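You operate a simulated robot arm through the tools that you are given. There is no shell and no other tool. Be economical: measure what you need, move in short steps, check, and stop when the job is done.

You run a simulated robot arm. Do the job below in one go: nothing can be reset, and whatever is moved stays where it is left.

JOB
Put the silver weight on the tension post, set the tension on the card and store it.
Fine: switch the unit on, turn the blue knob, press STORE once.

The check looks at the end state, three seconds after you hand in, the way a careful person would. Anything else that was tipped, shoved, dropped, spilled or broken makes it a failure.

ROBOT AND FRAMES
A 7-joint arm with a two-finger gripper, on a carriage that runs on a rail from [483, -1] to [-1897, 3] (x, y) and turns from -3.002 to 2.793 rad about z. Base frame: it is fixed where the carriage stands at the start and does not move with it; the origin is on the floor, on the carriage's upright axis, x ahead of it, y to its left, z up. Lengths are in mm, angles in rad, forces in N, time in s.
Its first joint turns from -2.601 to 2.601 rad. Places, roughly: blue knob [1100, -200, 900]; green press button [1200, 400, 900]; post of the tension unit [1100, -200, 900]; store button [1200, -300, 900]; tension switch [1100, -300, 900]; tension unit [1100, -200, 900]; test block [1100, 200, 900]; tester switch [1100, 100, 900]; wax dial [1200, -200, 900]. Payload 2.45 kg.
The tool frame sits at the grasp point between the pads (the TCP): z along the fingers, y along the line on which they close. The tips reach 26 mm beyond it. Largest opening 96 mm; the body of the gripper starts 69 mm behind the TCP.
Orientation is told as [roll, pitch, yaw] about the base's x, y, z axes, in that order, counted from this pose: with the fingers straight down and closing along the base's y, the tool's x points along the base's -x, its y along +y and its z along -z.

CONTROLS
- The arm moves only by the tool nudge_tool. Its argument "plan" is a list of rows, each an object (a shift or turn left out is 0, a gripper value left out holds the last) with "slide": the shift along the tool's x, y, z in mm, a list of three; "turn": the turn, a rotation vector about the tool's x, y, z in rad, a list of three. In form: [{"slide": [x, y, z], "turn": [ax, ay, az]}, ...]. A call has 1 to 10 rows; each row shifts and turns the commanded pose from where the row before left it, along the tool's axes as they then stand. "jaw" is the gripper command, from -1 (shut) to 1 (fully open), values between in proportion, set as the call begins (left out, the last holds). Each row takes 0.2 s and may step no farther than 50 mm and 0.15 rad from the row before; otherwise, or with a gripper value out of range, the whole call is refused. Where a pose cannot be reached the arm comes as near as it can. A force on the tool above 40 N (or 10 N above the force at the start of the call, whichever is more), or a blocked arm, ends the call early, and 0.2 s more pass. Each finger halts on what it meets, pressing with about 36 N; the grip force reading is that of the motor and also rises with nothing between the fingers. The clock runs only during rows and for 0.2 s after the last one: add rows that do not move to give the fingers time. The reply holds the time, the measured pose of the TCP, the force on the tool along the base axes, the opening and the grip force, in the units named above and with some noise, with the torque about the TCP (base axes, N m) and any sound that the robot's microphone picked up, and new pictures: "pictures" is both (left out), scene, wrist or none.
- Cameras (640 x 400 px; columns grow to the right, rows downward): "scene" is now at [36.4, 139.1, 1585.8]; the picture's right is [-0.35, -0.94, 0.00], its down [-0.42, 0.16, -0.89] and it looks along [0.84, -0.31, -0.45] (base axes); focal length 280 px, centre (320, 200). "wrist" rides on the gripper at [82, 3, -98] in the tool frame; the picture's right is [-0.04, 1.00, 0.00], its down [-0.73, -0.03, -0.68] and it looks along [-0.68, -0.03, 0.73] (tool axes); focal length 256 px, centre (320, 200). There is no depth. A picture from a camera that has moved, and an enlarged one, comes with that camera's place and axes in the base frame and with its lens. The place of the scene camera against the robot may be out by one fixed shift of up to 12 mm in any direction.
- slide_trunk(by): slides the trunk up (or, below 0, down) by that many mm; the arm and the scene camera ride with it, the base frame stays. It gives what a move gives, with no picture.
- base_move(legs): drives the robot by 1 to 6 legs, each [ahead, left, turn to the left] in mm, mm and rad, along the robot's own axes; the way and the turn of a leg run together, so that a leg with both is an arc; at most 1500 mm and 3.142 rad a leg. The arm and the cameras ride along, it lands a little off, and it stops where it bumps. It keeps to its track: a leg is cut to what the track allows. It gives what a move gives, and a new picture of the scene camera.
- head_to(pan, tilt): turns the head with the scene camera to pan (to the left, within 2.705 rad either way) and tilt (down, from -0.506 to 1.204), counted from straight ahead of the robot. It gives what a move gives, and a new picture of the scene camera.
- inspect(camera, box): a new picture of the part [left, top, right, bottom] of that camera's present view, enlarged. The clock stands still meanwhile.
- close_job(): hands the job in; it is judged then, once.

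Work in short steps. Places have to be worked out from the pictures, the camera data and where the tool is seen: move nearer, look again, correct. Check each grasp and each placing, and mend what went wrong. You have 120 turns and 260 pictures in all, those below and enlarged ones among them. Open the gripper and draw the arm clear of the work before you hand the job in, unless the task says otherwise; then end with one line.

The tools are called after "Request:" as a command line: name --argument value ..., lists and objects as JSON in quotes. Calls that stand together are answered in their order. nudge_tool: Moves the arm, as the interface text tells. Its arguments: {"type":"object","properties":{"plan":{"type":"array","items":{"type":"object","properties":{"slide":{"type":"array","items":{"type":"number"}},"turn":{"type":"array","items":{"type":"number"}}}}},"jaw":{"type":"number"},"pictures":{"type":"string","enum":["both","scene","wrist","none"]}},"required":["plan"]} The other tools are called the same way: slide_trunk (by) slides the trunk up or down; base_move (legs) drives the base; head_to (pan, tilt) turns the head that bears the scene camera; inspect (camera, box) takes an enlarged picture of a part of a camera's view; close_job () hands the job in.

At the start:

```text
clock: 0.0
tool_pos: [903.3, -140.0, 1225.6]
orientation: [0.001, -0.001, -0.001]
force: [0.1, 0.1, 0.0]
moment: [-0.01, -0.02, 0.03]
grip_width: 96.0
grasp_force: 0.1
trunk travel left (down, up): [-550.0, 160.0]
robot x, y, heading: [0.3, -1.0, -0.001]
head pan, tilt: [-0.358, 0.464]
```

scene: 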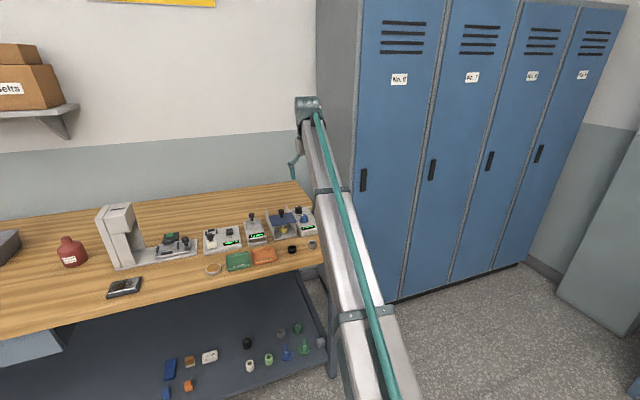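
wrist: 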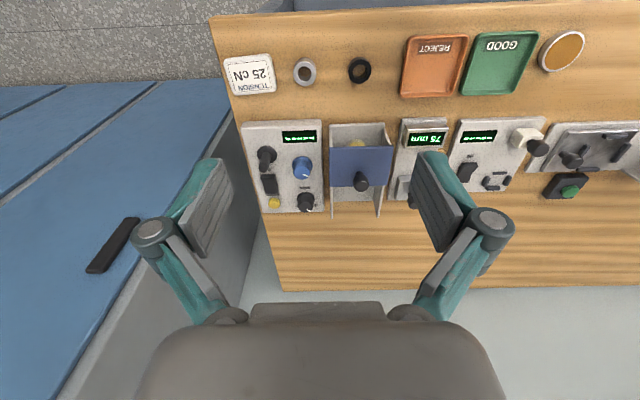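

I'll enlarge the wrist view over the tension unit to read the card and identify controls.

Request:
inspect --camera "wrist" --box '[210, 40, 370, 140]'

Request:
inspect --camera "wrist" --box '[230, 110, 390, 220]'

Request:
inspect --camera "scene" --box '[190, 195, 330, 285]'

```text
4.00 times, centred on (290, 90) of wrist
camera zoom: at [821.4, -136.8, 1325.2], right [0.04, 1.0, 0.0], down [0.73, -0.03, 0.68], along [0.68, -0.03, -0.73], focal length 1024 px, centre (440, 640)
```

zoom: 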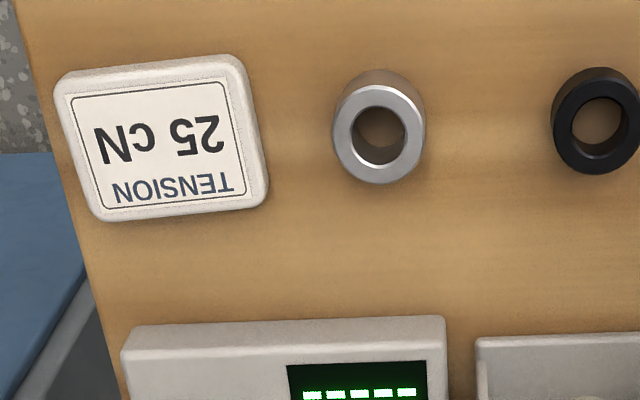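

```text
3.64 times, centred on (310, 165) of wrist
camera zoom: at [821.4, -136.8, 1325.2], right [0.04, 1.0, 0.0], down [0.73, -0.03, 0.68], along [0.68, -0.03, -0.73], focal length 931 px, centre (356, 327)
```

zoom: 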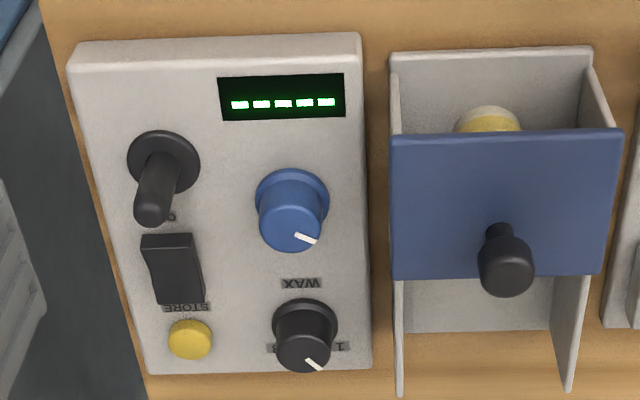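

```text
4.44 times, centred on (260, 240) of scene
camera zoom: at [36.4, 139.1, 1585.8], right [-0.35, -0.94, 0.0], down [-0.42, 0.16, -0.89], along [0.84, -0.31, -0.45], focal length 1243 px, centre (587, 22)
```

zoom: 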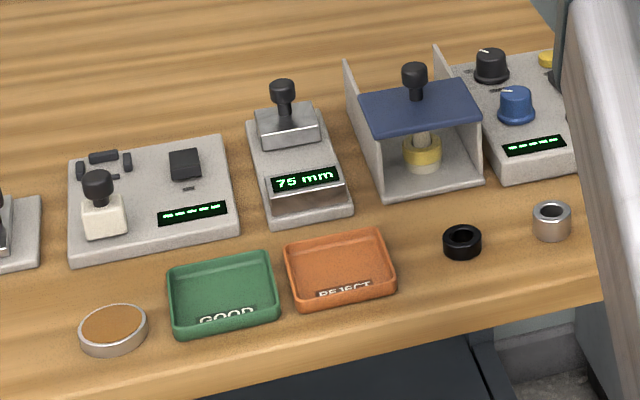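

The card says 25 cN. The silver ring sits near [945,-165] and the bare post of the right-hand unit near [1090,-251]; I need reach, so I drive ahead about 230 mm.

Request:
base_move --legs '[[230, 0, 0]]'

```text
clock: 1.7
tool_pos: [1131.5, -140.1, 1226.2]
orientation: [0.001, 0.001, -0.001]
force: [-0.6, -0.7, 0.1]
moment: [-0.01, 0.06, 0.0]
grip_width: 96.2
grasp_force: 0.1
trunk travel left (down, up): [-550.0, 160.0]
robot x, y, heading: [228.3, -0.3, 0.0]
head pan, tilt: [-0.358, 0.464]
camera scene: at [266.6, 138.7, 1585.7], right [-0.35, -0.94, 0.0], down [-0.42, 0.16, -0.89], along [0.84, -0.31, -0.45], focal length 280 px, centre (320, 200)
```

scene: 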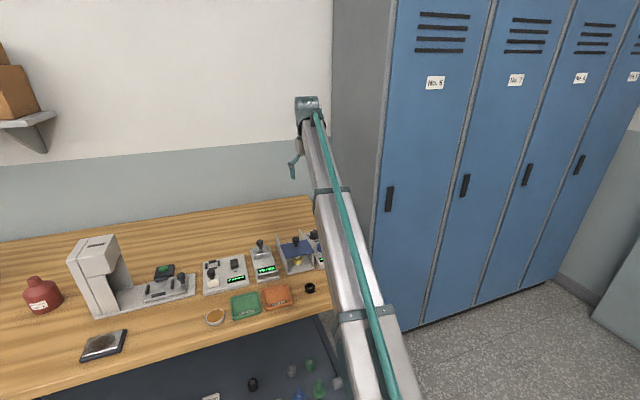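

Drive went fine and the lockers are well away. I move above the silver ring and part way down for a closer look.

Request:
nudge_tool --plan '[{"slide": [45, -6, 20]}, {"slide": [45, -6, 40]}, {"slide": [45, -6, 40]}, {"slide": [45, -7, 40]}, {"slide": [6, 0, 40]}, {}]' --pictures "wrist" --jaw 0.5

```text
refused: row 2 steps farther than a row can; nothing moved
```

Steps must stay below 50 mm in total; same move in smaller rows.

Request:
nudge_tool --plan '[{"slide": [37, -5, 30]}, {"slide": [37, -5, 30]}, {"slide": [37, -5, 30]}, {"slide": [37, -5, 30]}, {"slide": [37, -5, 30]}, {"slide": [0, 0, 30]}, {}]' --pictures "wrist" --jaw 0.5

```text
clock: 3.3
tool_pos: [947.4, -166.0, 1044.9]
orientation: [0.0, 0.001, 0.001]
force: [0.2, 0.3, 0.1]
moment: [0.02, -0.01, 0.0]
grip_width: 71.9
grasp_force: 0.1
trunk travel left (down, up): [-550.0, 160.0]
robot x, y, heading: [226.6, 1.1, 0.0]
head pan, tilt: [-0.358, 0.464]
camera wrist: at [866.0, -162.6, 1144.9], right [0.04, 1.0, 0.0], down [0.73, -0.03, 0.68], along [0.68, -0.03, -0.73], focal length 256 px, centre (320, 200)
```

wrist: 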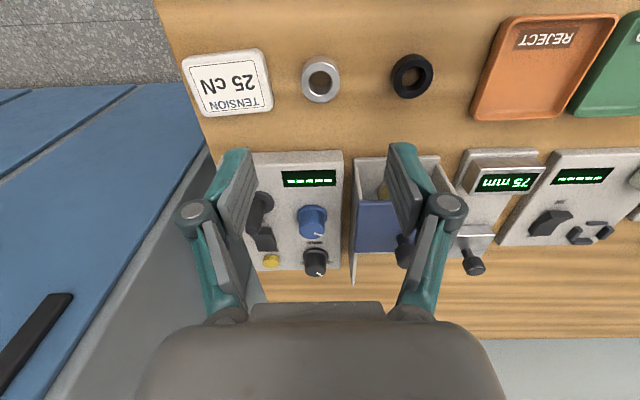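

Ring judged at [944,-166], top about 900. Descend to ~965 and check.

Request:
nudge_tool --plan '[{"slide": [3, 0, 27]}, {"slide": [0, 0, 27]}, {"slide": [0, 0, 26]}, {}]' --pictures "wrist" --jaw 0.4

Request:
inspect --camera "wrist" --box '[220, 40, 420, 165]'

```text
clock: 4.3
tool_pos: [944.8, -165.8, 966.0]
orientation: [0.001, 0.001, -0.001]
force: [0.7, 0.5, 1.4]
moment: [0.02, -0.01, -0.04]
grip_width: 67.2
grasp_force: 0.0
trunk travel left (down, up): [-550.0, 160.0]
robot x, y, heading: [227.9, 1.3, -0.002]
head pan, tilt: [-0.358, 0.464]
camera wrist: at [863.7, -162.4, 1065.1], right [0.04, 1.0, 0.0], down [0.73, -0.03, 0.68], along [0.68, -0.03, -0.73], focal length 256 px, centre (320, 200)
```

wrist: 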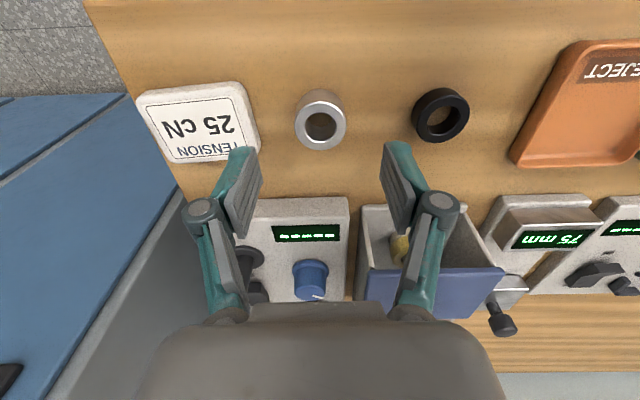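

```text
3.20 times, centred on (320, 102) of wrist
camera zoom: at [863.7, -162.4, 1065.1], right [0.04, 1.0, 0.0], down [0.73, -0.03, 0.68], along [0.68, -0.03, -0.73], focal length 819 px, centre (320, 512)
```

zoom: 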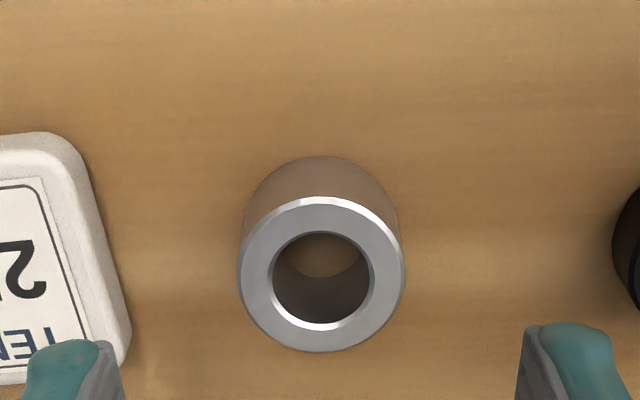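

Ring centre about [942,-166], table ~890, ring top ~911. The card lies close on the right, so I narrow the jaw to ~50 mm, then descend to TCP 924.

Request:
nudge_tool --plan '[{"slide": [2, 0, 0]}, {"slide": [0, 0, 10]}, {"slide": [0, 0, 16]}, {"slide": [0, 0, 10]}, {}]' --pictures "wrist" --jaw 0.04

```text
clock: 5.5
tool_pos: [943.0, -165.4, 931.2]
orientation: [0.001, -0.001, 0.001]
force: [0.7, -0.5, -0.9]
moment: [0.01, 0.0, 0.02]
grip_width: 50.1
grasp_force: 0.1
trunk travel left (down, up): [-550.0, 160.0]
robot x, y, heading: [229.3, -0.5, 0.005]
head pan, tilt: [-0.358, 0.464]
camera wrist: at [860.9, -162.1, 1029.4], right [0.04, 1.0, 0.0], down [0.73, -0.03, 0.68], along [0.68, -0.03, -0.73], focal length 256 px, centre (320, 200)
```

wrist: 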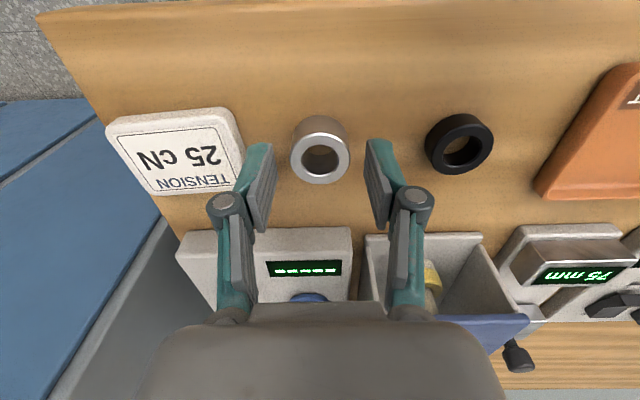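

Jaw straddles the ring; the ring top is near tip height (~907). Descend 11 mm more and close.

Request:
nudge_tool --plan '[{"slide": [0, 0, 6]}, {"slide": [0, 0, 6]}, {}]' --pictures "none"

Request:
nudge_tool --plan '[{}, {}, {}]' --pictures "wrist" --jaw -1

```text
clock: 6.3
tool_pos: [941.5, -165.0, 918.6]
orientation: [0.0, -0.001, -0.003]
force: [-1.0, -0.1, -0.3]
moment: [0.01, 0.01, 0.01]
grip_width: 49.8
grasp_force: 0.0
trunk travel left (down, up): [-550.0, 160.0]
robot x, y, heading: [230.8, -1.1, 0.003]
head pan, tilt: [-0.358, 0.464]
```

```text
clock: 7.1
tool_pos: [942.2, -164.3, 918.0]
orientation: [0.0, 0.0, 0.001]
force: [1.2, -1.0, 1.5]
moment: [0.01, 0.04, 0.01]
grip_width: 35.1
grasp_force: 36.0
trunk travel left (down, up): [-550.0, 160.0]
robot x, y, heading: [226.5, 2.8, 0.002]
head pan, tilt: [-0.358, 0.464]
camera wrist: at [860.5, -162.3, 1017.4], right [0.04, 1.0, 0.0], down [0.73, -0.03, 0.68], along [0.68, -0.03, -0.73], focal length 256 px, centre (320, 200)
```

wrist: 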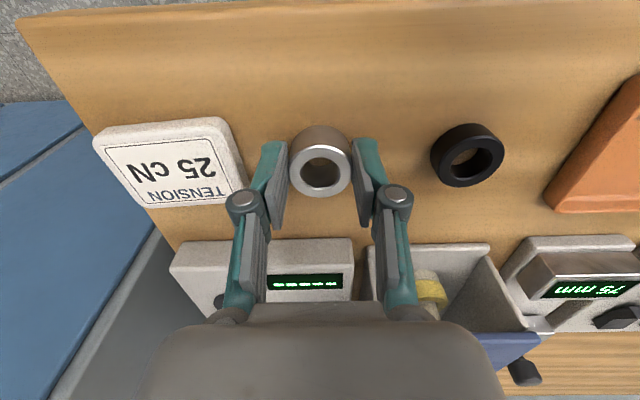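

Ring gripped (35 mm). Lift 120 mm and check.

Request:
nudge_tool --plan '[{"slide": [0, 0, -20]}, {"slide": [0, 0, -40]}, {"slide": [0, 0, -45]}, {"slide": [0, 0, -40]}, {"slide": [-40, -20, 0]}, {"slide": [-40, -20, 0]}, {"slide": [-40, -25, 0]}, {"slide": [0, -20, 0]}, {}]' --pictures "wrist"

Request:
inspect --camera "wrist" --box '[240, 80, 400, 180]'

```text
clock: 9.1
tool_pos: [1061.5, -251.4, 1062.7]
orientation: [-0.001, 0.0, -0.001]
force: [0.2, 0.5, -1.4]
moment: [-0.01, 0.05, 0.0]
grip_width: 34.7
grasp_force: 35.3
trunk travel left (down, up): [-550.0, 160.0]
robot x, y, heading: [227.9, -3.4, 0.006]
head pan, tilt: [-0.358, 0.464]
camera wrist: at [980.0, -248.2, 1162.5], right [0.04, 1.0, 0.0], down [0.73, -0.03, 0.68], along [0.68, -0.03, -0.73], focal length 256 px, centre (320, 200)
```

wrist: 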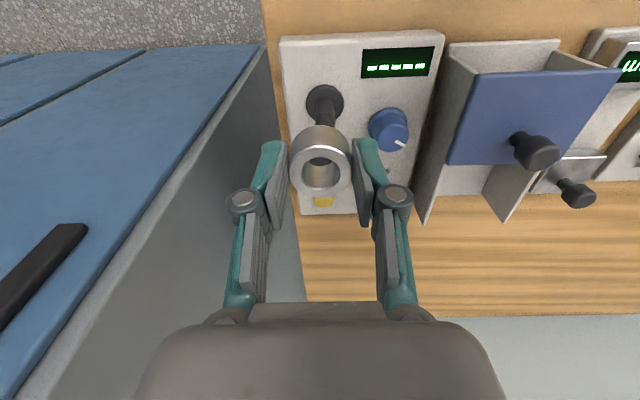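

```text
4.00 times, centred on (320, 130) of wrist
camera zoom: at [980.0, -248.2, 1162.5], right [0.04, 1.0, 0.0], down [0.73, -0.03, 0.68], along [0.68, -0.03, -0.73], focal length 1024 px, centre (320, 480)
```

zoom: 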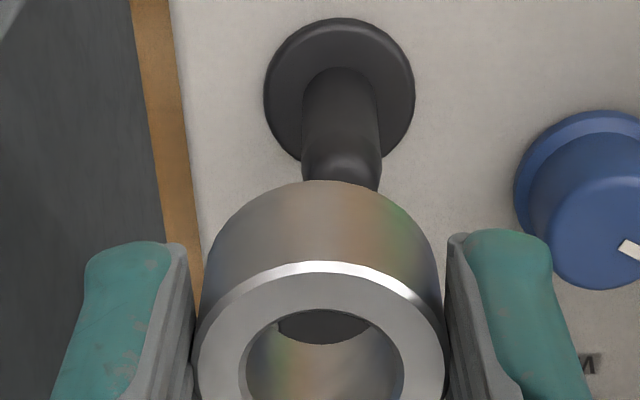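

Post disc triangulates to about [1079,-247], its top ~920. Move over it and down to TCP ~1005, and look how ring and post line up.

Request:
nudge_tool --plan '[{"slide": [-17, 4, 0]}, {"slide": [0, 0, 20]}, {"slide": [0, 0, 20]}, {"slide": [0, 0, 17]}, {}, {}]' --pictures "wrist"

Request:
inspect --camera "wrist" --box '[240, 80, 400, 180]'

Request:
inspect --camera "scene" --box '[270, 200, 350, 280]'

```text
clock: 10.5
tool_pos: [1077.5, -246.6, 1005.7]
orientation: [0.0, 0.0, 0.0]
force: [0.2, -1.1, -1.5]
moment: [0.0, -0.01, 0.01]
grip_width: 35.1
grasp_force: 36.1
trunk travel left (down, up): [-550.0, 160.0]
robot x, y, heading: [226.6, 4.5, -0.001]
head pan, tilt: [-0.358, 0.464]
camera wrist: at [997.6, -243.4, 1105.1], right [0.04, 1.0, 0.0], down [0.73, -0.03, 0.68], along [0.68, -0.03, -0.73], focal length 256 px, centre (320, 200)
```

wrist: 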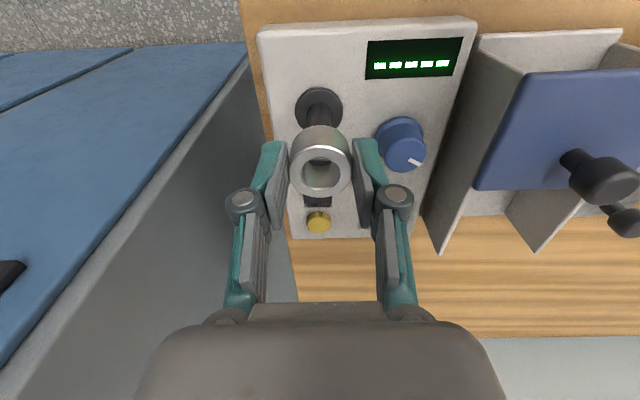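

```text
4.00 times, centred on (320, 130) of wrist
camera zoom: at [997.6, -243.4, 1105.1], right [0.04, 1.0, 0.0], down [0.73, -0.03, 0.68], along [0.68, -0.03, -0.73], focal length 1024 px, centre (320, 480)
```

zoom: 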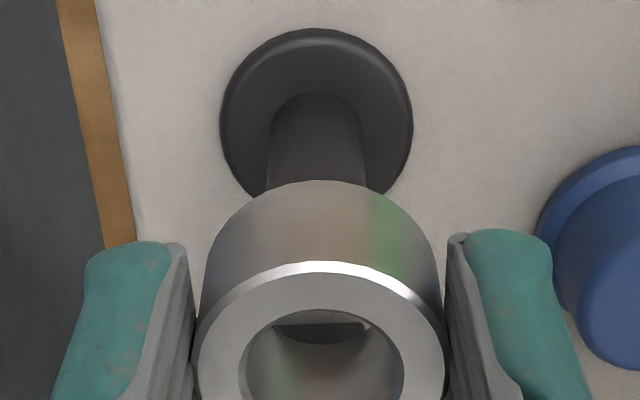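

```text
5.00 times, centred on (310, 240) of scene
camera zoom: at [266.0, 138.7, 1585.7], right [-0.35, -0.94, 0.0], down [-0.42, 0.16, -0.89], along [0.84, -0.31, -0.45], focal length 1398 px, centre (370, 0)
```

zoom: 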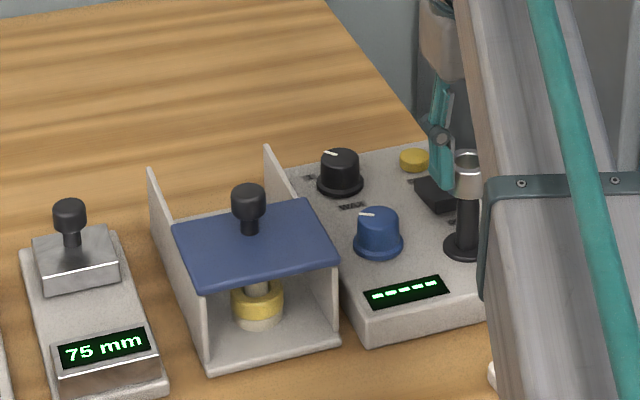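

Ring and post line up within about 1 mm sideways; post ~17 mm thick, hole ~22 mm. I lower in small steps and check the scene view.

Request:
nudge_tool --plan '[{"slide": [0, -0.8, 6]}, {"slide": [0, 0, 6]}, {}]' --pictures "none"

Request:
inspect --camera "scene" --box '[320, 215, 350, 260]'

Request:
inspect --camera "wrist" --box '[270, 90, 370, 190]'

```text
clock: 11.3
tool_pos: [1079.1, -247.2, 995.2]
orientation: [0.0, 0.0, 0.0]
force: [0.6, 0.6, -0.3]
moment: [0.01, 0.0, 0.0]
grip_width: 35.2
grasp_force: 36.2
trunk travel left (down, up): [-550.0, 160.0]
robot x, y, heading: [232.4, -1.0, 0.0]
head pan, tilt: [-0.358, 0.464]
```

```text
8.89 times, centred on (335, 238) of scene
camera zoom: at [266.0, 138.7, 1585.8], right [-0.35, -0.94, 0.0], down [-0.42, 0.16, -0.89], along [0.84, -0.31, -0.45], focal length 2485 px, centre (187, -133)
```

zoom: 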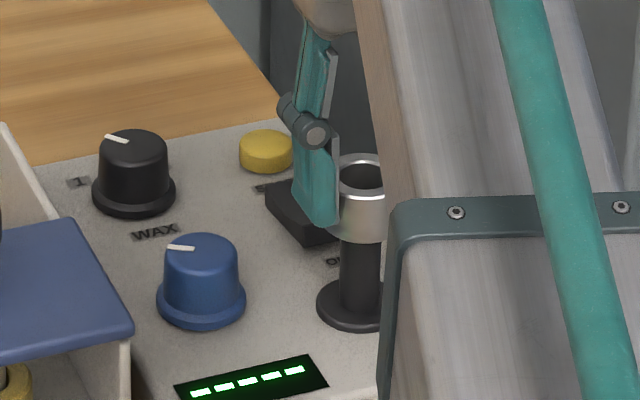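

```text
4.00 times, centred on (320, 140) of wrist
camera zoom: at [997.8, -244.5, 1093.4], right [0.04, 1.0, 0.0], down [0.73, -0.03, 0.68], along [0.68, -0.03, -0.73], focal length 1024 px, centre (320, 440)
```

zoom: 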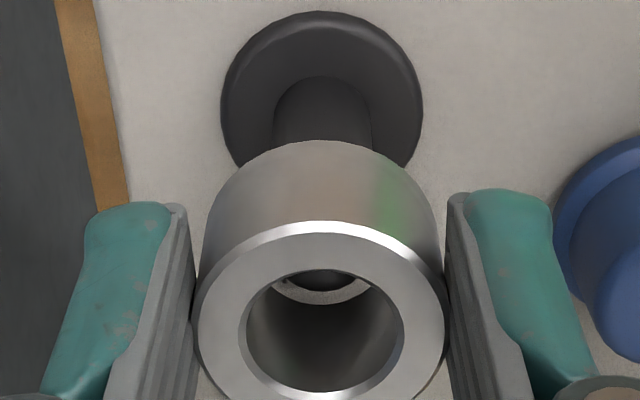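

The post top is now visible inside the ring's bottom hole, well centred. Lower another 8 mm, watching force.

Request:
nudge_tool --plan '[{"slide": [0, 0, 4]}, {"slide": [0, 0, 4]}, {}]' --pictures "none"

Request:
inspect --camera "wrist" --box '[290, 120, 350, 180]'

```text
clock: 12.1
tool_pos: [1078.9, -246.8, 986.6]
orientation: [-0.001, 0.002, 0.001]
force: [-0.5, -0.2, -0.4]
moment: [0.03, 0.0, -0.01]
grip_width: 35.0
grasp_force: 36.4
trunk travel left (down, up): [-550.0, 160.0]
robot x, y, heading: [229.8, 0.7, 0.002]
head pan, tilt: [-0.358, 0.464]
```

```text
6.67 times, centred on (320, 150) of wrist
camera zoom: at [998.2, -244.5, 1085.1], right [0.04, 1.0, 0.0], down [0.73, -0.03, 0.68], along [0.68, -0.03, -0.73], focal length 1707 px, centre (320, 533)
```

zoom: 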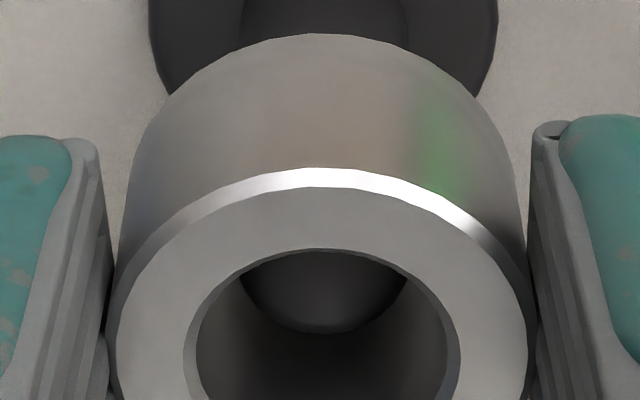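

No contact; post is centred in the hole. Continue down in small steps.

Request:
nudge_tool --plan '[{"slide": [0, 0, 4]}, {"slide": [0, 0, 4]}, {"slide": [0, 0, 4]}, {}]' --pictures "none"

Request:
inspect --camera "wrist" --box '[290, 120, 350, 180]'

Request:
inspect --camera "scene" --box '[320, 215, 350, 260]'

```text
clock: 13.1
tool_pos: [1078.9, -246.8, 973.4]
orientation: [0.002, 0.003, 0.002]
force: [0.4, 0.1, -0.8]
moment: [-0.03, 0.03, 0.03]
grip_width: 34.9
grasp_force: 36.1
trunk travel left (down, up): [-550.0, 160.0]
robot x, y, heading: [228.3, 1.2, 0.005]
head pan, tilt: [-0.358, 0.464]
```

```text
6.67 times, centred on (320, 150) of wrist
camera zoom: at [998.1, -244.4, 1072.5], right [0.04, 1.0, 0.0], down [0.73, -0.03, 0.68], along [0.68, -0.03, -0.73], focal length 1707 px, centre (320, 533)
```

zoom: 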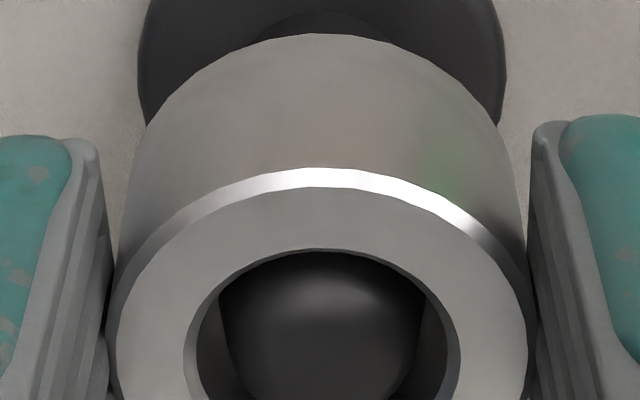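

```text
8.89 times, centred on (335, 238) of scene
camera zoom: at [266.0, 138.7, 1585.8], right [-0.35, -0.94, 0.0], down [-0.42, 0.16, -0.89], along [0.84, -0.31, -0.45], focal length 2485 px, centre (187, -133)
```

zoom: 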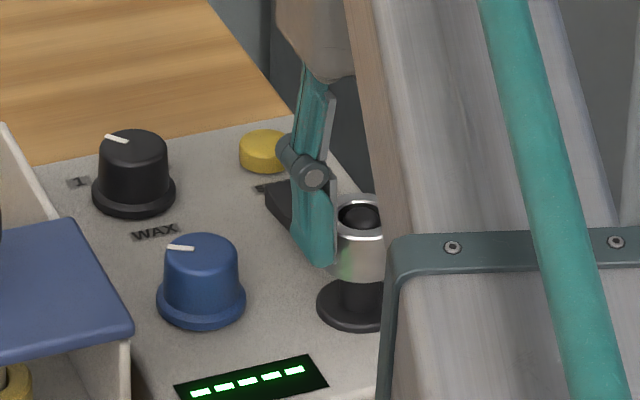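

The post is inside the ring. Keep lowering until it rests on the disc.

Request:
nudge_tool --plan '[{"slide": [0, 0, 4]}, {"slide": [0, 0, 4]}, {"slide": [0, 0, 3]}, {}]' --pictures "none"

Request:
inspect --camera "scene" --box '[320, 215, 350, 260]'

Request:
inspect --camera "wrist" --box '[270, 90, 370, 190]'

```text
clock: 14.1
tool_pos: [1079.6, -247.2, 963.7]
orientation: [0.0, 0.002, 0.001]
force: [-0.1, -0.2, -1.1]
moment: [-0.01, 0.01, 0.0]
grip_width: 34.6
grasp_force: 35.8
trunk travel left (down, up): [-550.0, 160.0]
robot x, y, heading: [229.4, 0.6, 0.006]
head pan, tilt: [-0.358, 0.464]
```

```text
8.89 times, centred on (335, 238) of scene
camera zoom: at [266.0, 138.7, 1585.8], right [-0.35, -0.94, 0.0], down [-0.42, 0.16, -0.89], along [0.84, -0.31, -0.45], focal length 2485 px, centre (187, -133)
```

zoom: 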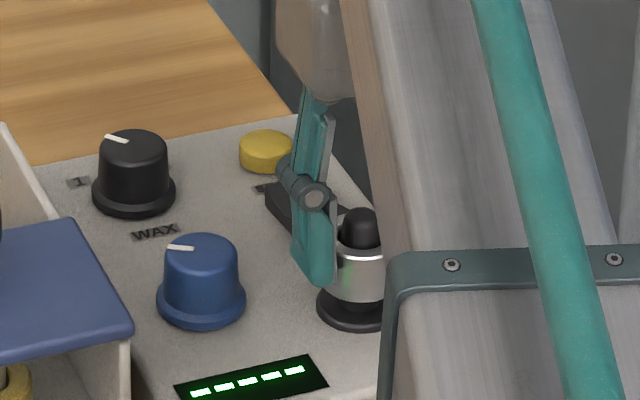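

```text
4.00 times, centred on (320, 140) of wrist
camera zoom: at [998.1, -244.5, 1062.2], right [0.04, 1.0, 0.0], down [0.73, -0.03, 0.68], along [0.68, -0.03, -0.73], focal length 1024 px, centre (320, 440)
```

zoom: 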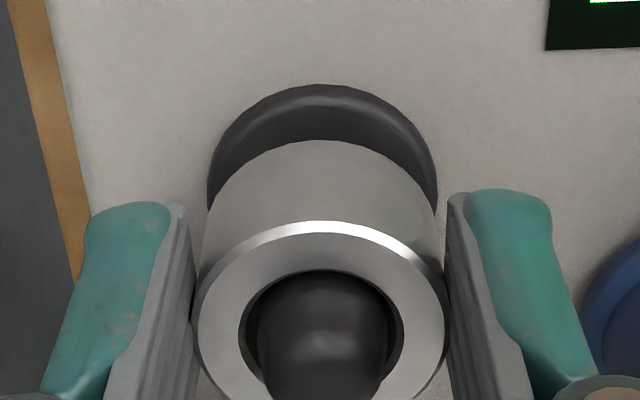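

A gap of maybe 5–8 mm remains above the disc; continue in 2 mm steps and watch the force.

Request:
nudge_tool --plan '[{"slide": [0, 0, 2]}, {"slide": [0, 0, 2]}, {"slide": [0, 0, 2]}, {}]' --pictures "none"

Request:
inspect --camera "scene" --box '[320, 215, 350, 260]'

```text
clock: 15.1
tool_pos: [1079.0, -246.9, 956.7]
orientation: [0.0, 0.001, 0.001]
force: [-0.3, -0.4, -0.8]
moment: [0.01, 0.03, 0.01]
grip_width: 35.1
grasp_force: 35.9
trunk travel left (down, up): [-550.0, 160.0]
robot x, y, heading: [227.2, 0.1, 0.003]
head pan, tilt: [-0.358, 0.464]
```

```text
8.89 times, centred on (335, 238) of scene
camera zoom: at [266.0, 138.7, 1585.8], right [-0.35, -0.94, 0.0], down [-0.42, 0.16, -0.89], along [0.84, -0.31, -0.45], focal length 2485 px, centre (187, -133)
```

zoom: 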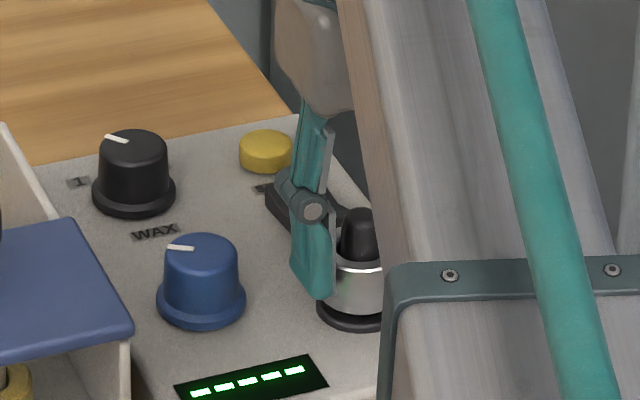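

Still no contact force; a little more.

Request:
nudge_tool --plan '[{"slide": [0, 0, 1.5]}, {"slide": [0, 0, 1.5]}, {"slide": [0, 0, 1.5]}, {}]' --pictures "none"

Request:
inspect --camera "scene" --box '[320, 215, 350, 260]'

```text
clock: 16.1
tool_pos: [1079.1, -246.6, 951.7]
orientation: [0.0, 0.0, 0.0]
force: [0.0, 0.5, -1.4]
moment: [-0.04, 0.02, 0.0]
grip_width: 35.0
grasp_force: 35.6
trunk travel left (down, up): [-550.0, 160.0]
robot x, y, heading: [229.8, 1.1, 0.001]
head pan, tilt: [-0.358, 0.464]
```

```text
8.89 times, centred on (335, 238) of scene
camera zoom: at [266.0, 138.7, 1585.8], right [-0.35, -0.94, 0.0], down [-0.42, 0.16, -0.89], along [0.84, -0.31, -0.45], focal length 2485 px, centre (187, -133)
```

zoom: 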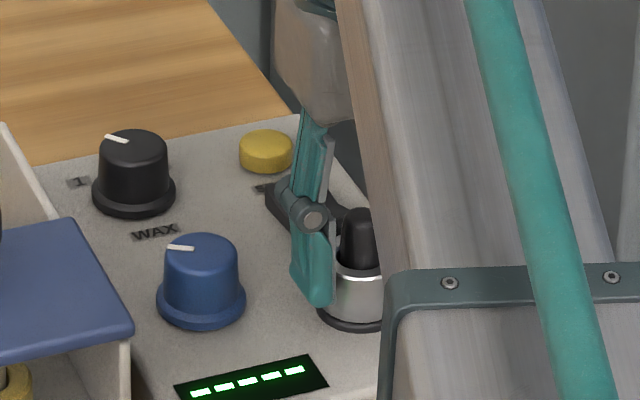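

Nearly down; another 1.5–3 mm with force watch.

Request:
nudge_tool --plan '[{"slide": [0, 0, 1]}, {"slide": [0, 0, 1]}, {}]' --pictures "none"

Request:
inspect --camera "wrist" --box '[270, 90, 370, 190]'

```text
clock: 16.9
tool_pos: [1077.8, -247.6, 952.0]
orientation: [-0.002, -0.005, 0.0]
force: [4.6, -0.7, 15.9]
moment: [0.04, -0.01, -0.04]
grip_width: 34.9
grasp_force: 35.9
trunk travel left (down, up): [-550.0, 160.0]
robot x, y, heading: [230.0, 1.9, -0.004]
head pan, tilt: [-0.358, 0.464]
```

```text
4.00 times, centred on (320, 140) of wrist
camera zoom: at [997.6, -244.2, 1051.1], right [0.04, 1.0, 0.0], down [0.73, -0.03, 0.68], along [0.68, -0.03, -0.73], focal length 1024 px, centre (320, 440)
```

zoom: 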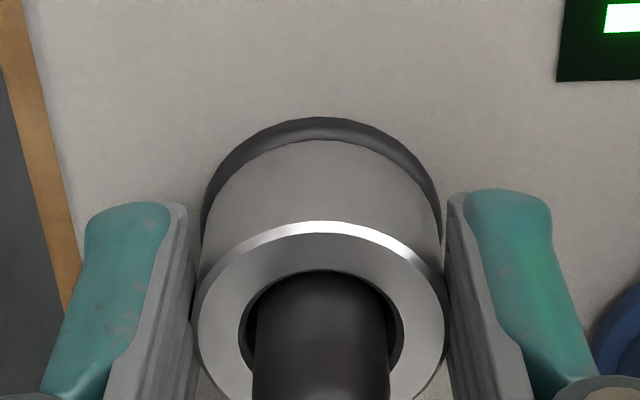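

Contact (16 N up): seated on the disc. Ease up 0.7 mm, open only to ~46 mm and rise straight up.

Request:
nudge_tool --plan '[{"slide": [0, 0, -0.7]}, {}, {}]' --pictures "none" --jaw -0.05

Request:
nudge_tool --plan '[{"slide": [0, 0, -10]}, {"slide": [0, 0, -20]}, {"slide": [0, 0, -30]}, {"slide": [0, 0, -40]}, {"slide": [0, 0, -40]}, {}]' --pictures "wrist"

Request:
inspect --camera "wrist" --box '[240, 40, 440, 165]'

```text
clock: 17.7
tool_pos: [1079.9, -246.6, 951.0]
orientation: [0.0, 0.0, 0.002]
force: [-0.3, 0.6, -0.6]
moment: [-0.01, -0.03, 0.0]
grip_width: 45.6
grasp_force: 0.0
trunk travel left (down, up): [-550.0, 160.0]
robot x, y, heading: [229.8, -3.2, 0.001]
head pan, tilt: [-0.358, 0.464]
```

```text
clock: 19.1
tool_pos: [1079.1, -247.0, 1092.2]
orientation: [0.002, 0.0, 0.0]
force: [0.2, 0.5, 0.3]
moment: [-0.01, 0.03, 0.02]
grip_width: 45.9
grasp_force: 0.0
trunk travel left (down, up): [-550.0, 160.0]
robot x, y, heading: [231.2, -1.7, 0.001]
head pan, tilt: [-0.358, 0.464]
camera wrist: at [997.5, -244.7, 1191.4], right [0.04, 1.0, 0.0], down [0.73, -0.03, 0.68], along [0.68, -0.03, -0.73], focal length 256 px, centre (320, 200)
```

wrist: 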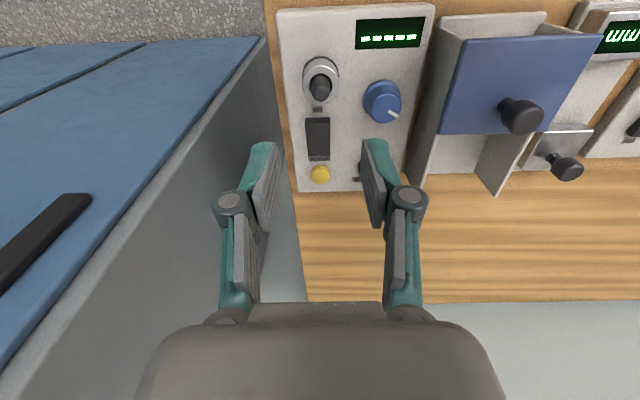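

```text
3.20 times, centred on (340, 102) of wrist
camera zoom: at [997.5, -244.7, 1191.4], right [0.04, 1.0, 0.0], down [0.73, -0.03, 0.68], along [0.68, -0.03, -0.73], focal length 819 px, centre (256, 512)
```

zoom: 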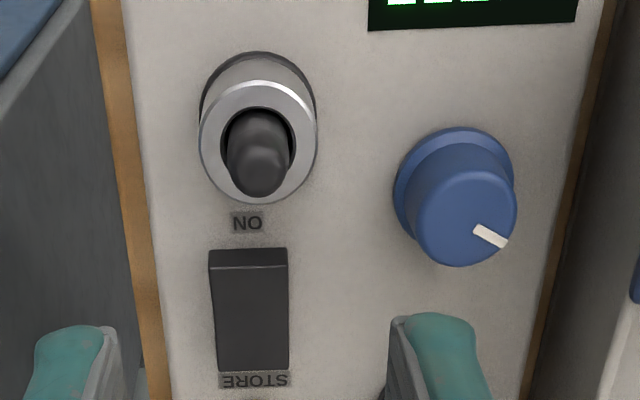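

Weight is on the post. The rocker has ON printed at its near end; the store button is at ~[1200,-253], beyond reach, so drive 90 mm further, and look at the controls up close.

Request:
base_move --legs '[[90, 0, 0]]'

Request:
nudge_tool --plan '[{"slide": [30, 0, 0]}, {}, {}]' --pictures "wrist" --jaw -1

Request:
inspect --camera "wrist" --box '[240, 40, 440, 165]'

```text
clock: 20.2
tool_pos: [1169.9, -247.4, 1091.8]
orientation: [-0.001, -0.001, 0.0]
force: [-0.5, -0.5, -0.1]
moment: [0.03, -0.01, 0.01]
grip_width: 45.5
grasp_force: 0.0
trunk travel left (down, up): [-550.0, 160.0]
robot x, y, heading: [322.2, -0.9, -0.004]
head pan, tilt: [-0.358, 0.464]
camera scene: at [357.1, 138.4, 1585.7], right [-0.35, -0.94, 0.0], down [-0.42, 0.16, -0.89], along [0.84, -0.31, -0.45], focal length 280 px, centre (320, 200)
```

scene: 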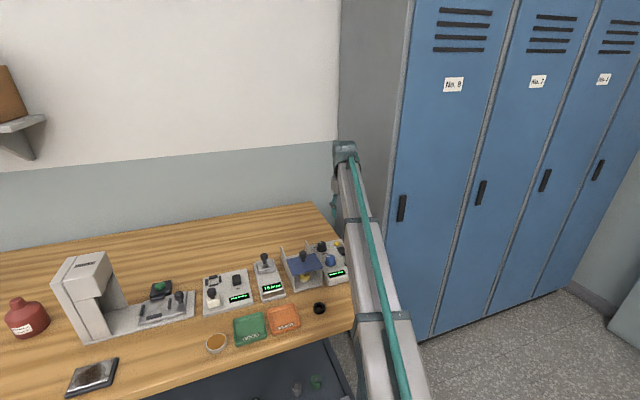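

```text
clock: 21.0
tool_pos: [1139.4, -247.9, 1091.7]
orientation: [0.001, 0.0, -0.001]
force: [-0.2, 0.1, 0.0]
moment: [0.06, 0.01, 0.01]
grip_width: 0.0
grasp_force: 29.0
trunk travel left (down, up): [-550.0, 160.0]
robot x, y, heading: [319.4, -5.2, -0.004]
head pan, tilt: [-0.358, 0.464]
camera wrist: at [1057.9, -245.2, 1190.9], right [0.04, 1.0, 0.0], down [0.73, -0.03, 0.68], along [0.68, -0.03, -0.73], focal length 256 px, centre (320, 200)
```

wrist: 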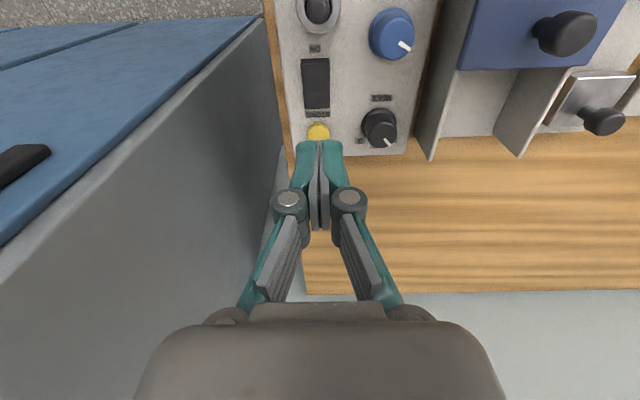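

```text
3.20 times, centred on (340, 102) of wrist
camera zoom: at [1057.9, -245.2, 1190.9], right [0.04, 1.0, 0.0], down [0.73, -0.03, 0.68], along [0.68, -0.03, -0.73], focal length 819 px, centre (256, 512)
```

zoom: 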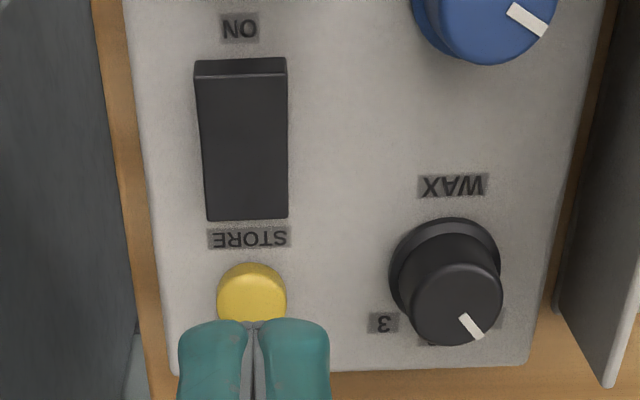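

Rocker centre ~[1150,-252], ON end at x≈1127 and apparently raised. Closed fingers go over its near half at [1134,-252], down to TCP 975.

Request:
nudge_tool --plan '[{"slide": [5.5, -4, 30]}, {"slide": [0, 0, 40]}, {"slide": [0, 0, 40]}, {"slide": [0, 0, 7]}, {}]' --pictures "wrist"

Request:
inspect --camera "scene" --box '[290, 215, 370, 295]'

```text
clock: 22.2
tool_pos: [1134.5, -252.1, 975.6]
orientation: [0.0, 0.0, 0.0]
force: [1.2, -1.9, 0.0]
moment: [0.01, -0.03, -0.03]
grip_width: 0.0
grasp_force: 28.7
trunk travel left (down, up): [-550.0, 160.0]
robot x, y, heading: [321.7, 2.0, -0.004]
head pan, tilt: [-0.358, 0.464]
camera wrist: at [1052.6, -249.9, 1073.4], right [0.04, 1.0, 0.0], down [0.73, -0.03, 0.68], along [0.68, -0.03, -0.73], focal length 256 px, centre (320, 200)
```

wrist: 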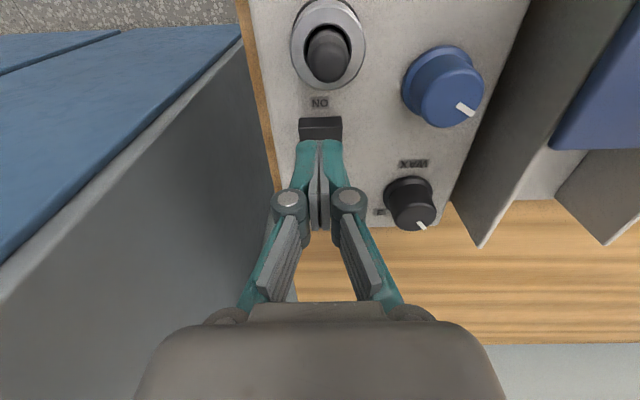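

```text
5.00 times, centred on (330, 255) of scene
camera zoom: at [356.2, 138.6, 1585.7], right [-0.35, -0.94, 0.0], down [-0.42, 0.16, -0.89], along [0.84, -0.31, -0.45], focal length 1398 px, centre (270, -75)
```

zoom: 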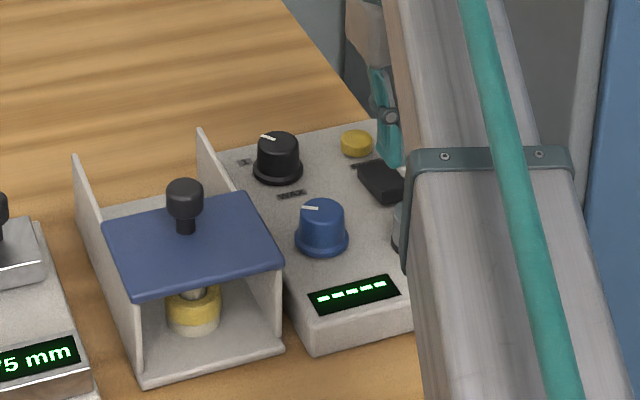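

Lined up over the raised near end. Descend gently to contact.

Request:
nudge_tool --plan '[{"slide": [0, 0, 5]}, {"slide": [0, 0, 5]}, {"slide": [0, 0, 3]}, {"slide": [0, 0, 3]}, {}]' --pictures "none"

Request:
inspect --camera "scene" --box '[310, 225, 370, 285]'

```text
clock: 23.4
tool_pos: [1134.7, -252.2, 958.9]
orientation: [-0.001, 0.0, 0.001]
force: [0.8, 0.1, -0.6]
moment: [0.02, 0.01, -0.03]
grip_width: 0.0
grasp_force: 28.8
trunk travel left (down, up): [-550.0, 160.0]
robot x, y, heading: [319.1, -1.3, -0.0]
head pan, tilt: [-0.358, 0.464]
```

```text
6.67 times, centred on (340, 255) of scene
camera zoom: at [356.3, 138.5, 1585.8], right [-0.35, -0.94, 0.0], down [-0.42, 0.16, -0.89], along [0.84, -0.31, -0.45], focal length 1864 px, centre (187, -167)
```

zoom: 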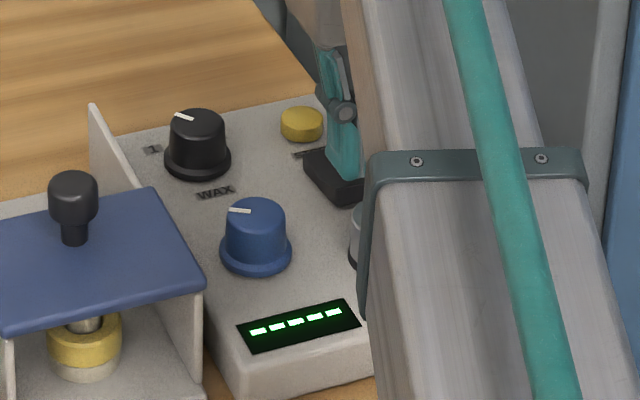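

Almost touching. Press on in 2 mm steps.

Request:
nudge_tool --plan '[{"slide": [0, 0, 2]}, {"slide": [0, 0, 2]}, {"slide": [0, 0, 2]}, {}]' --pictures "none"

Request:
nudge_tool --plan '[{"slide": [0, 0, 2]}, {"slide": [0, 0, 2]}, {}]' --pictures "none"

Request:
inspect --camera "scene" --box '[310, 225, 370, 285]'

```text
clock: 24.4
tool_pos: [1134.5, -251.6, 954.7]
orientation: [-0.001, 0.001, 0.0]
force: [0.0, -0.4, 1.1]
moment: [-0.01, -0.01, 0.0]
grip_width: 0.0
grasp_force: 28.6
trunk travel left (down, up): [-550.0, 160.0]
robot x, y, heading: [317.4, -1.8, 0.001]
head pan, tilt: [-0.358, 0.464]
```

```text
clock: 25.2
tool_pos: [1132.8, -251.6, 949.2]
orientation: [-0.002, 0.0, 0.001]
force: [-0.1, 0.0, 0.4]
moment: [0.01, 0.01, 0.0]
grip_width: 5.9
grasp_force: 28.3
trunk travel left (down, up): [-550.0, 160.0]
robot x, y, heading: [319.7, 2.6, -0.002]
head pan, tilt: [-0.358, 0.464]
```

```text
6.67 times, centred on (340, 255) of scene
camera zoom: at [356.2, 138.5, 1585.7], right [-0.35, -0.94, 0.0], down [-0.42, 0.16, -0.89], along [0.84, -0.31, -0.45], focal length 1864 px, centre (187, -167)
```

zoom: 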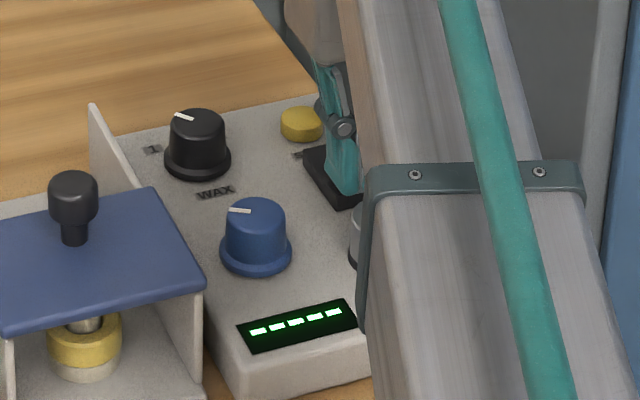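

The jaw opened to 5.9 mm — odd; look with the wrist camera.

Request:
inspect --camera "wrist" --box '[240, 80, 400, 220]'

```text
2.86 times, centred on (320, 150) of wrist
camera zoom: at [1052.5, -248.8, 1047.8], right [0.04, 1.0, 0.0], down [0.73, -0.03, 0.68], along [0.68, -0.03, -0.73], focal length 731 px, centre (320, 343)
```

zoom: 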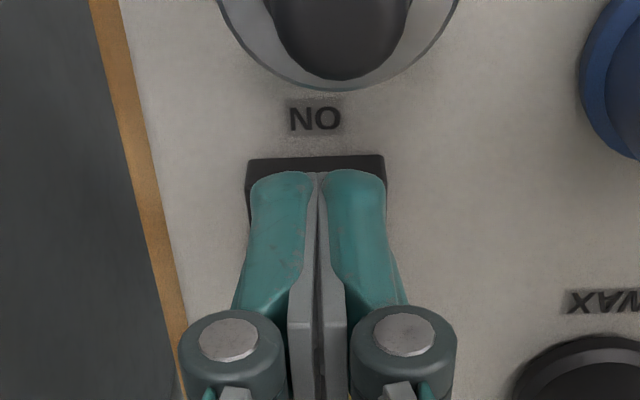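

Fingers are on the near end; near end seems to have gone down without a stop yet. Press 3 mm more.

Request:
nudge_tool --plan '[{"slide": [0, 0, 1.5]}, {"slide": [0, 0, 1.5]}, {}]' --pictures "none"

Request:
inspect --camera "scene" --box '[310, 225, 370, 285]'

```text
clock: 26.0
tool_pos: [1132.2, -250.8, 947.9]
orientation: [-0.001, -0.002, -0.002]
force: [2.7, -0.9, 19.7]
moment: [0.02, -0.3, 0.03]
grip_width: 6.0
grasp_force: 28.7
trunk travel left (down, up): [-550.0, 160.0]
robot x, y, heading: [318.9, 0.1, 0.0]
head pan, tilt: [-0.358, 0.464]
```

```text
6.67 times, centred on (340, 255) of scene
camera zoom: at [354.5, 139.1, 1586.0], right [-0.35, -0.94, 0.0], down [-0.42, 0.16, -0.9], along [0.84, -0.31, -0.45], focal length 1864 px, centre (187, -167)
```

zoom: 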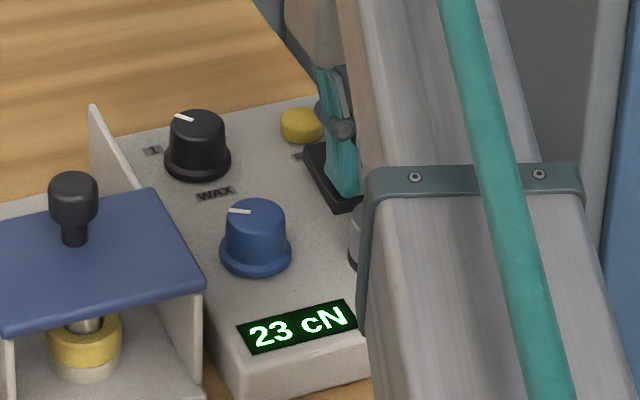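

Display lit: 23 cN, unit on. Rise clear and move over the blue knob with the jaw opened to about 44 mm.

Request:
nudge_tool --plan '[{"slide": [0, 0, -10]}, {"slide": [0, 0, -40]}, {"slide": [0, 0, -45]}, {"slide": [0, 0, -10]}, {"slide": [20, 30, 0]}, {"slide": [10, 37, 0]}, {}]' --pictures "wrist"

Request:
nudge_tool --plan '[{}, {}, {}]' --pictures "wrist" --jaw -0.08

Request:
inspect --camera "wrist" --box '[220, 40, 420, 165]'

```text
clock: 27.6
tool_pos: [1104.9, -184.8, 1050.0]
orientation: [0.0, 0.0, 0.0]
force: [0.7, 0.1, 0.4]
moment: [-0.02, 0.05, -0.02]
grip_width: 0.0
grasp_force: 28.8
trunk travel left (down, up): [-550.0, 160.0]
robot x, y, heading: [322.6, 0.1, 0.0]
head pan, tilt: [-0.358, 0.464]
camera wrist: at [1023.3, -182.0, 1149.4], right [0.04, 1.0, 0.0], down [0.73, -0.03, 0.68], along [0.68, -0.03, -0.73], focal length 256 px, centre (320, 200)
```

wrist: 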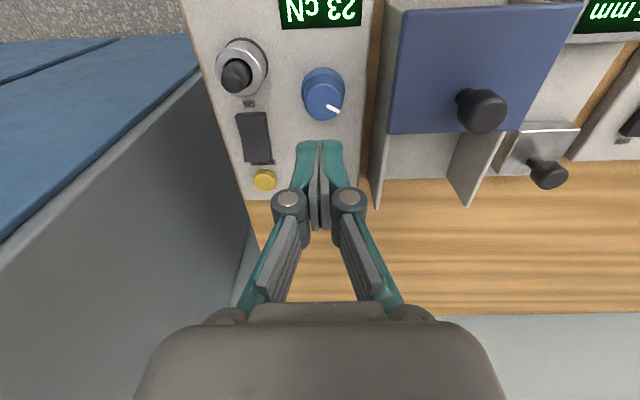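

```text
clock: 28.4
tool_pos: [1103.9, -185.1, 1050.6]
orientation: [0.0, 0.001, 0.001]
force: [-0.2, 0.7, 0.7]
moment: [0.01, 0.0, -0.02]
grip_width: 44.1
grasp_force: 0.1
trunk travel left (down, up): [-550.0, 160.0]
robot x, y, heading: [317.3, 0.0, 0.002]
head pan, tilt: [-0.358, 0.464]
camera wrist: at [1023.3, -182.4, 1149.2], right [0.04, 1.0, 0.0], down [0.73, -0.03, 0.68], along [0.68, -0.03, -0.73], focal length 256 px, centre (320, 200)
```

wrist: 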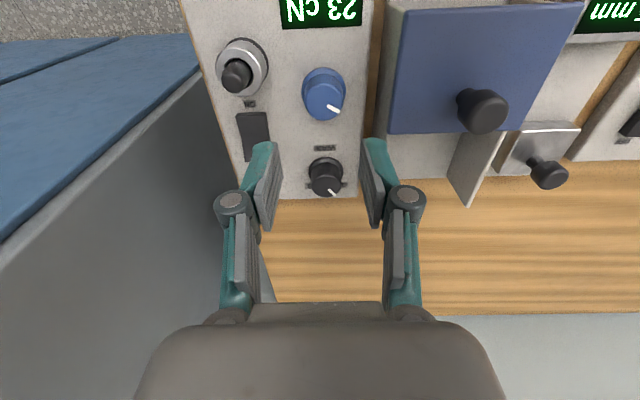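

```text
3.20 times, centred on (320, 102) of wrist
camera zoom: at [1023.3, -182.4, 1149.2], right [0.04, 1.0, 0.0], down [0.73, -0.03, 0.68], along [0.68, -0.03, -0.73], focal length 819 px, centre (320, 512)
```

zoom: 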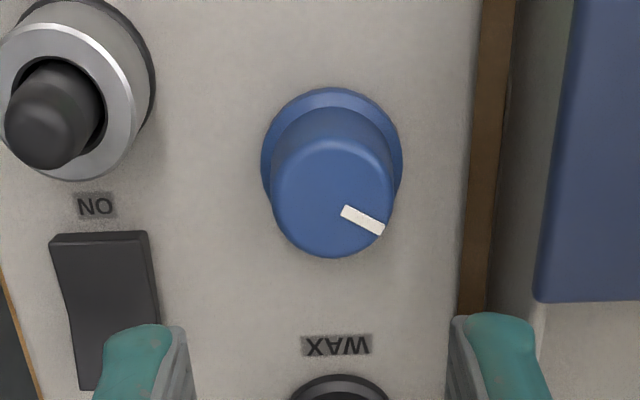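

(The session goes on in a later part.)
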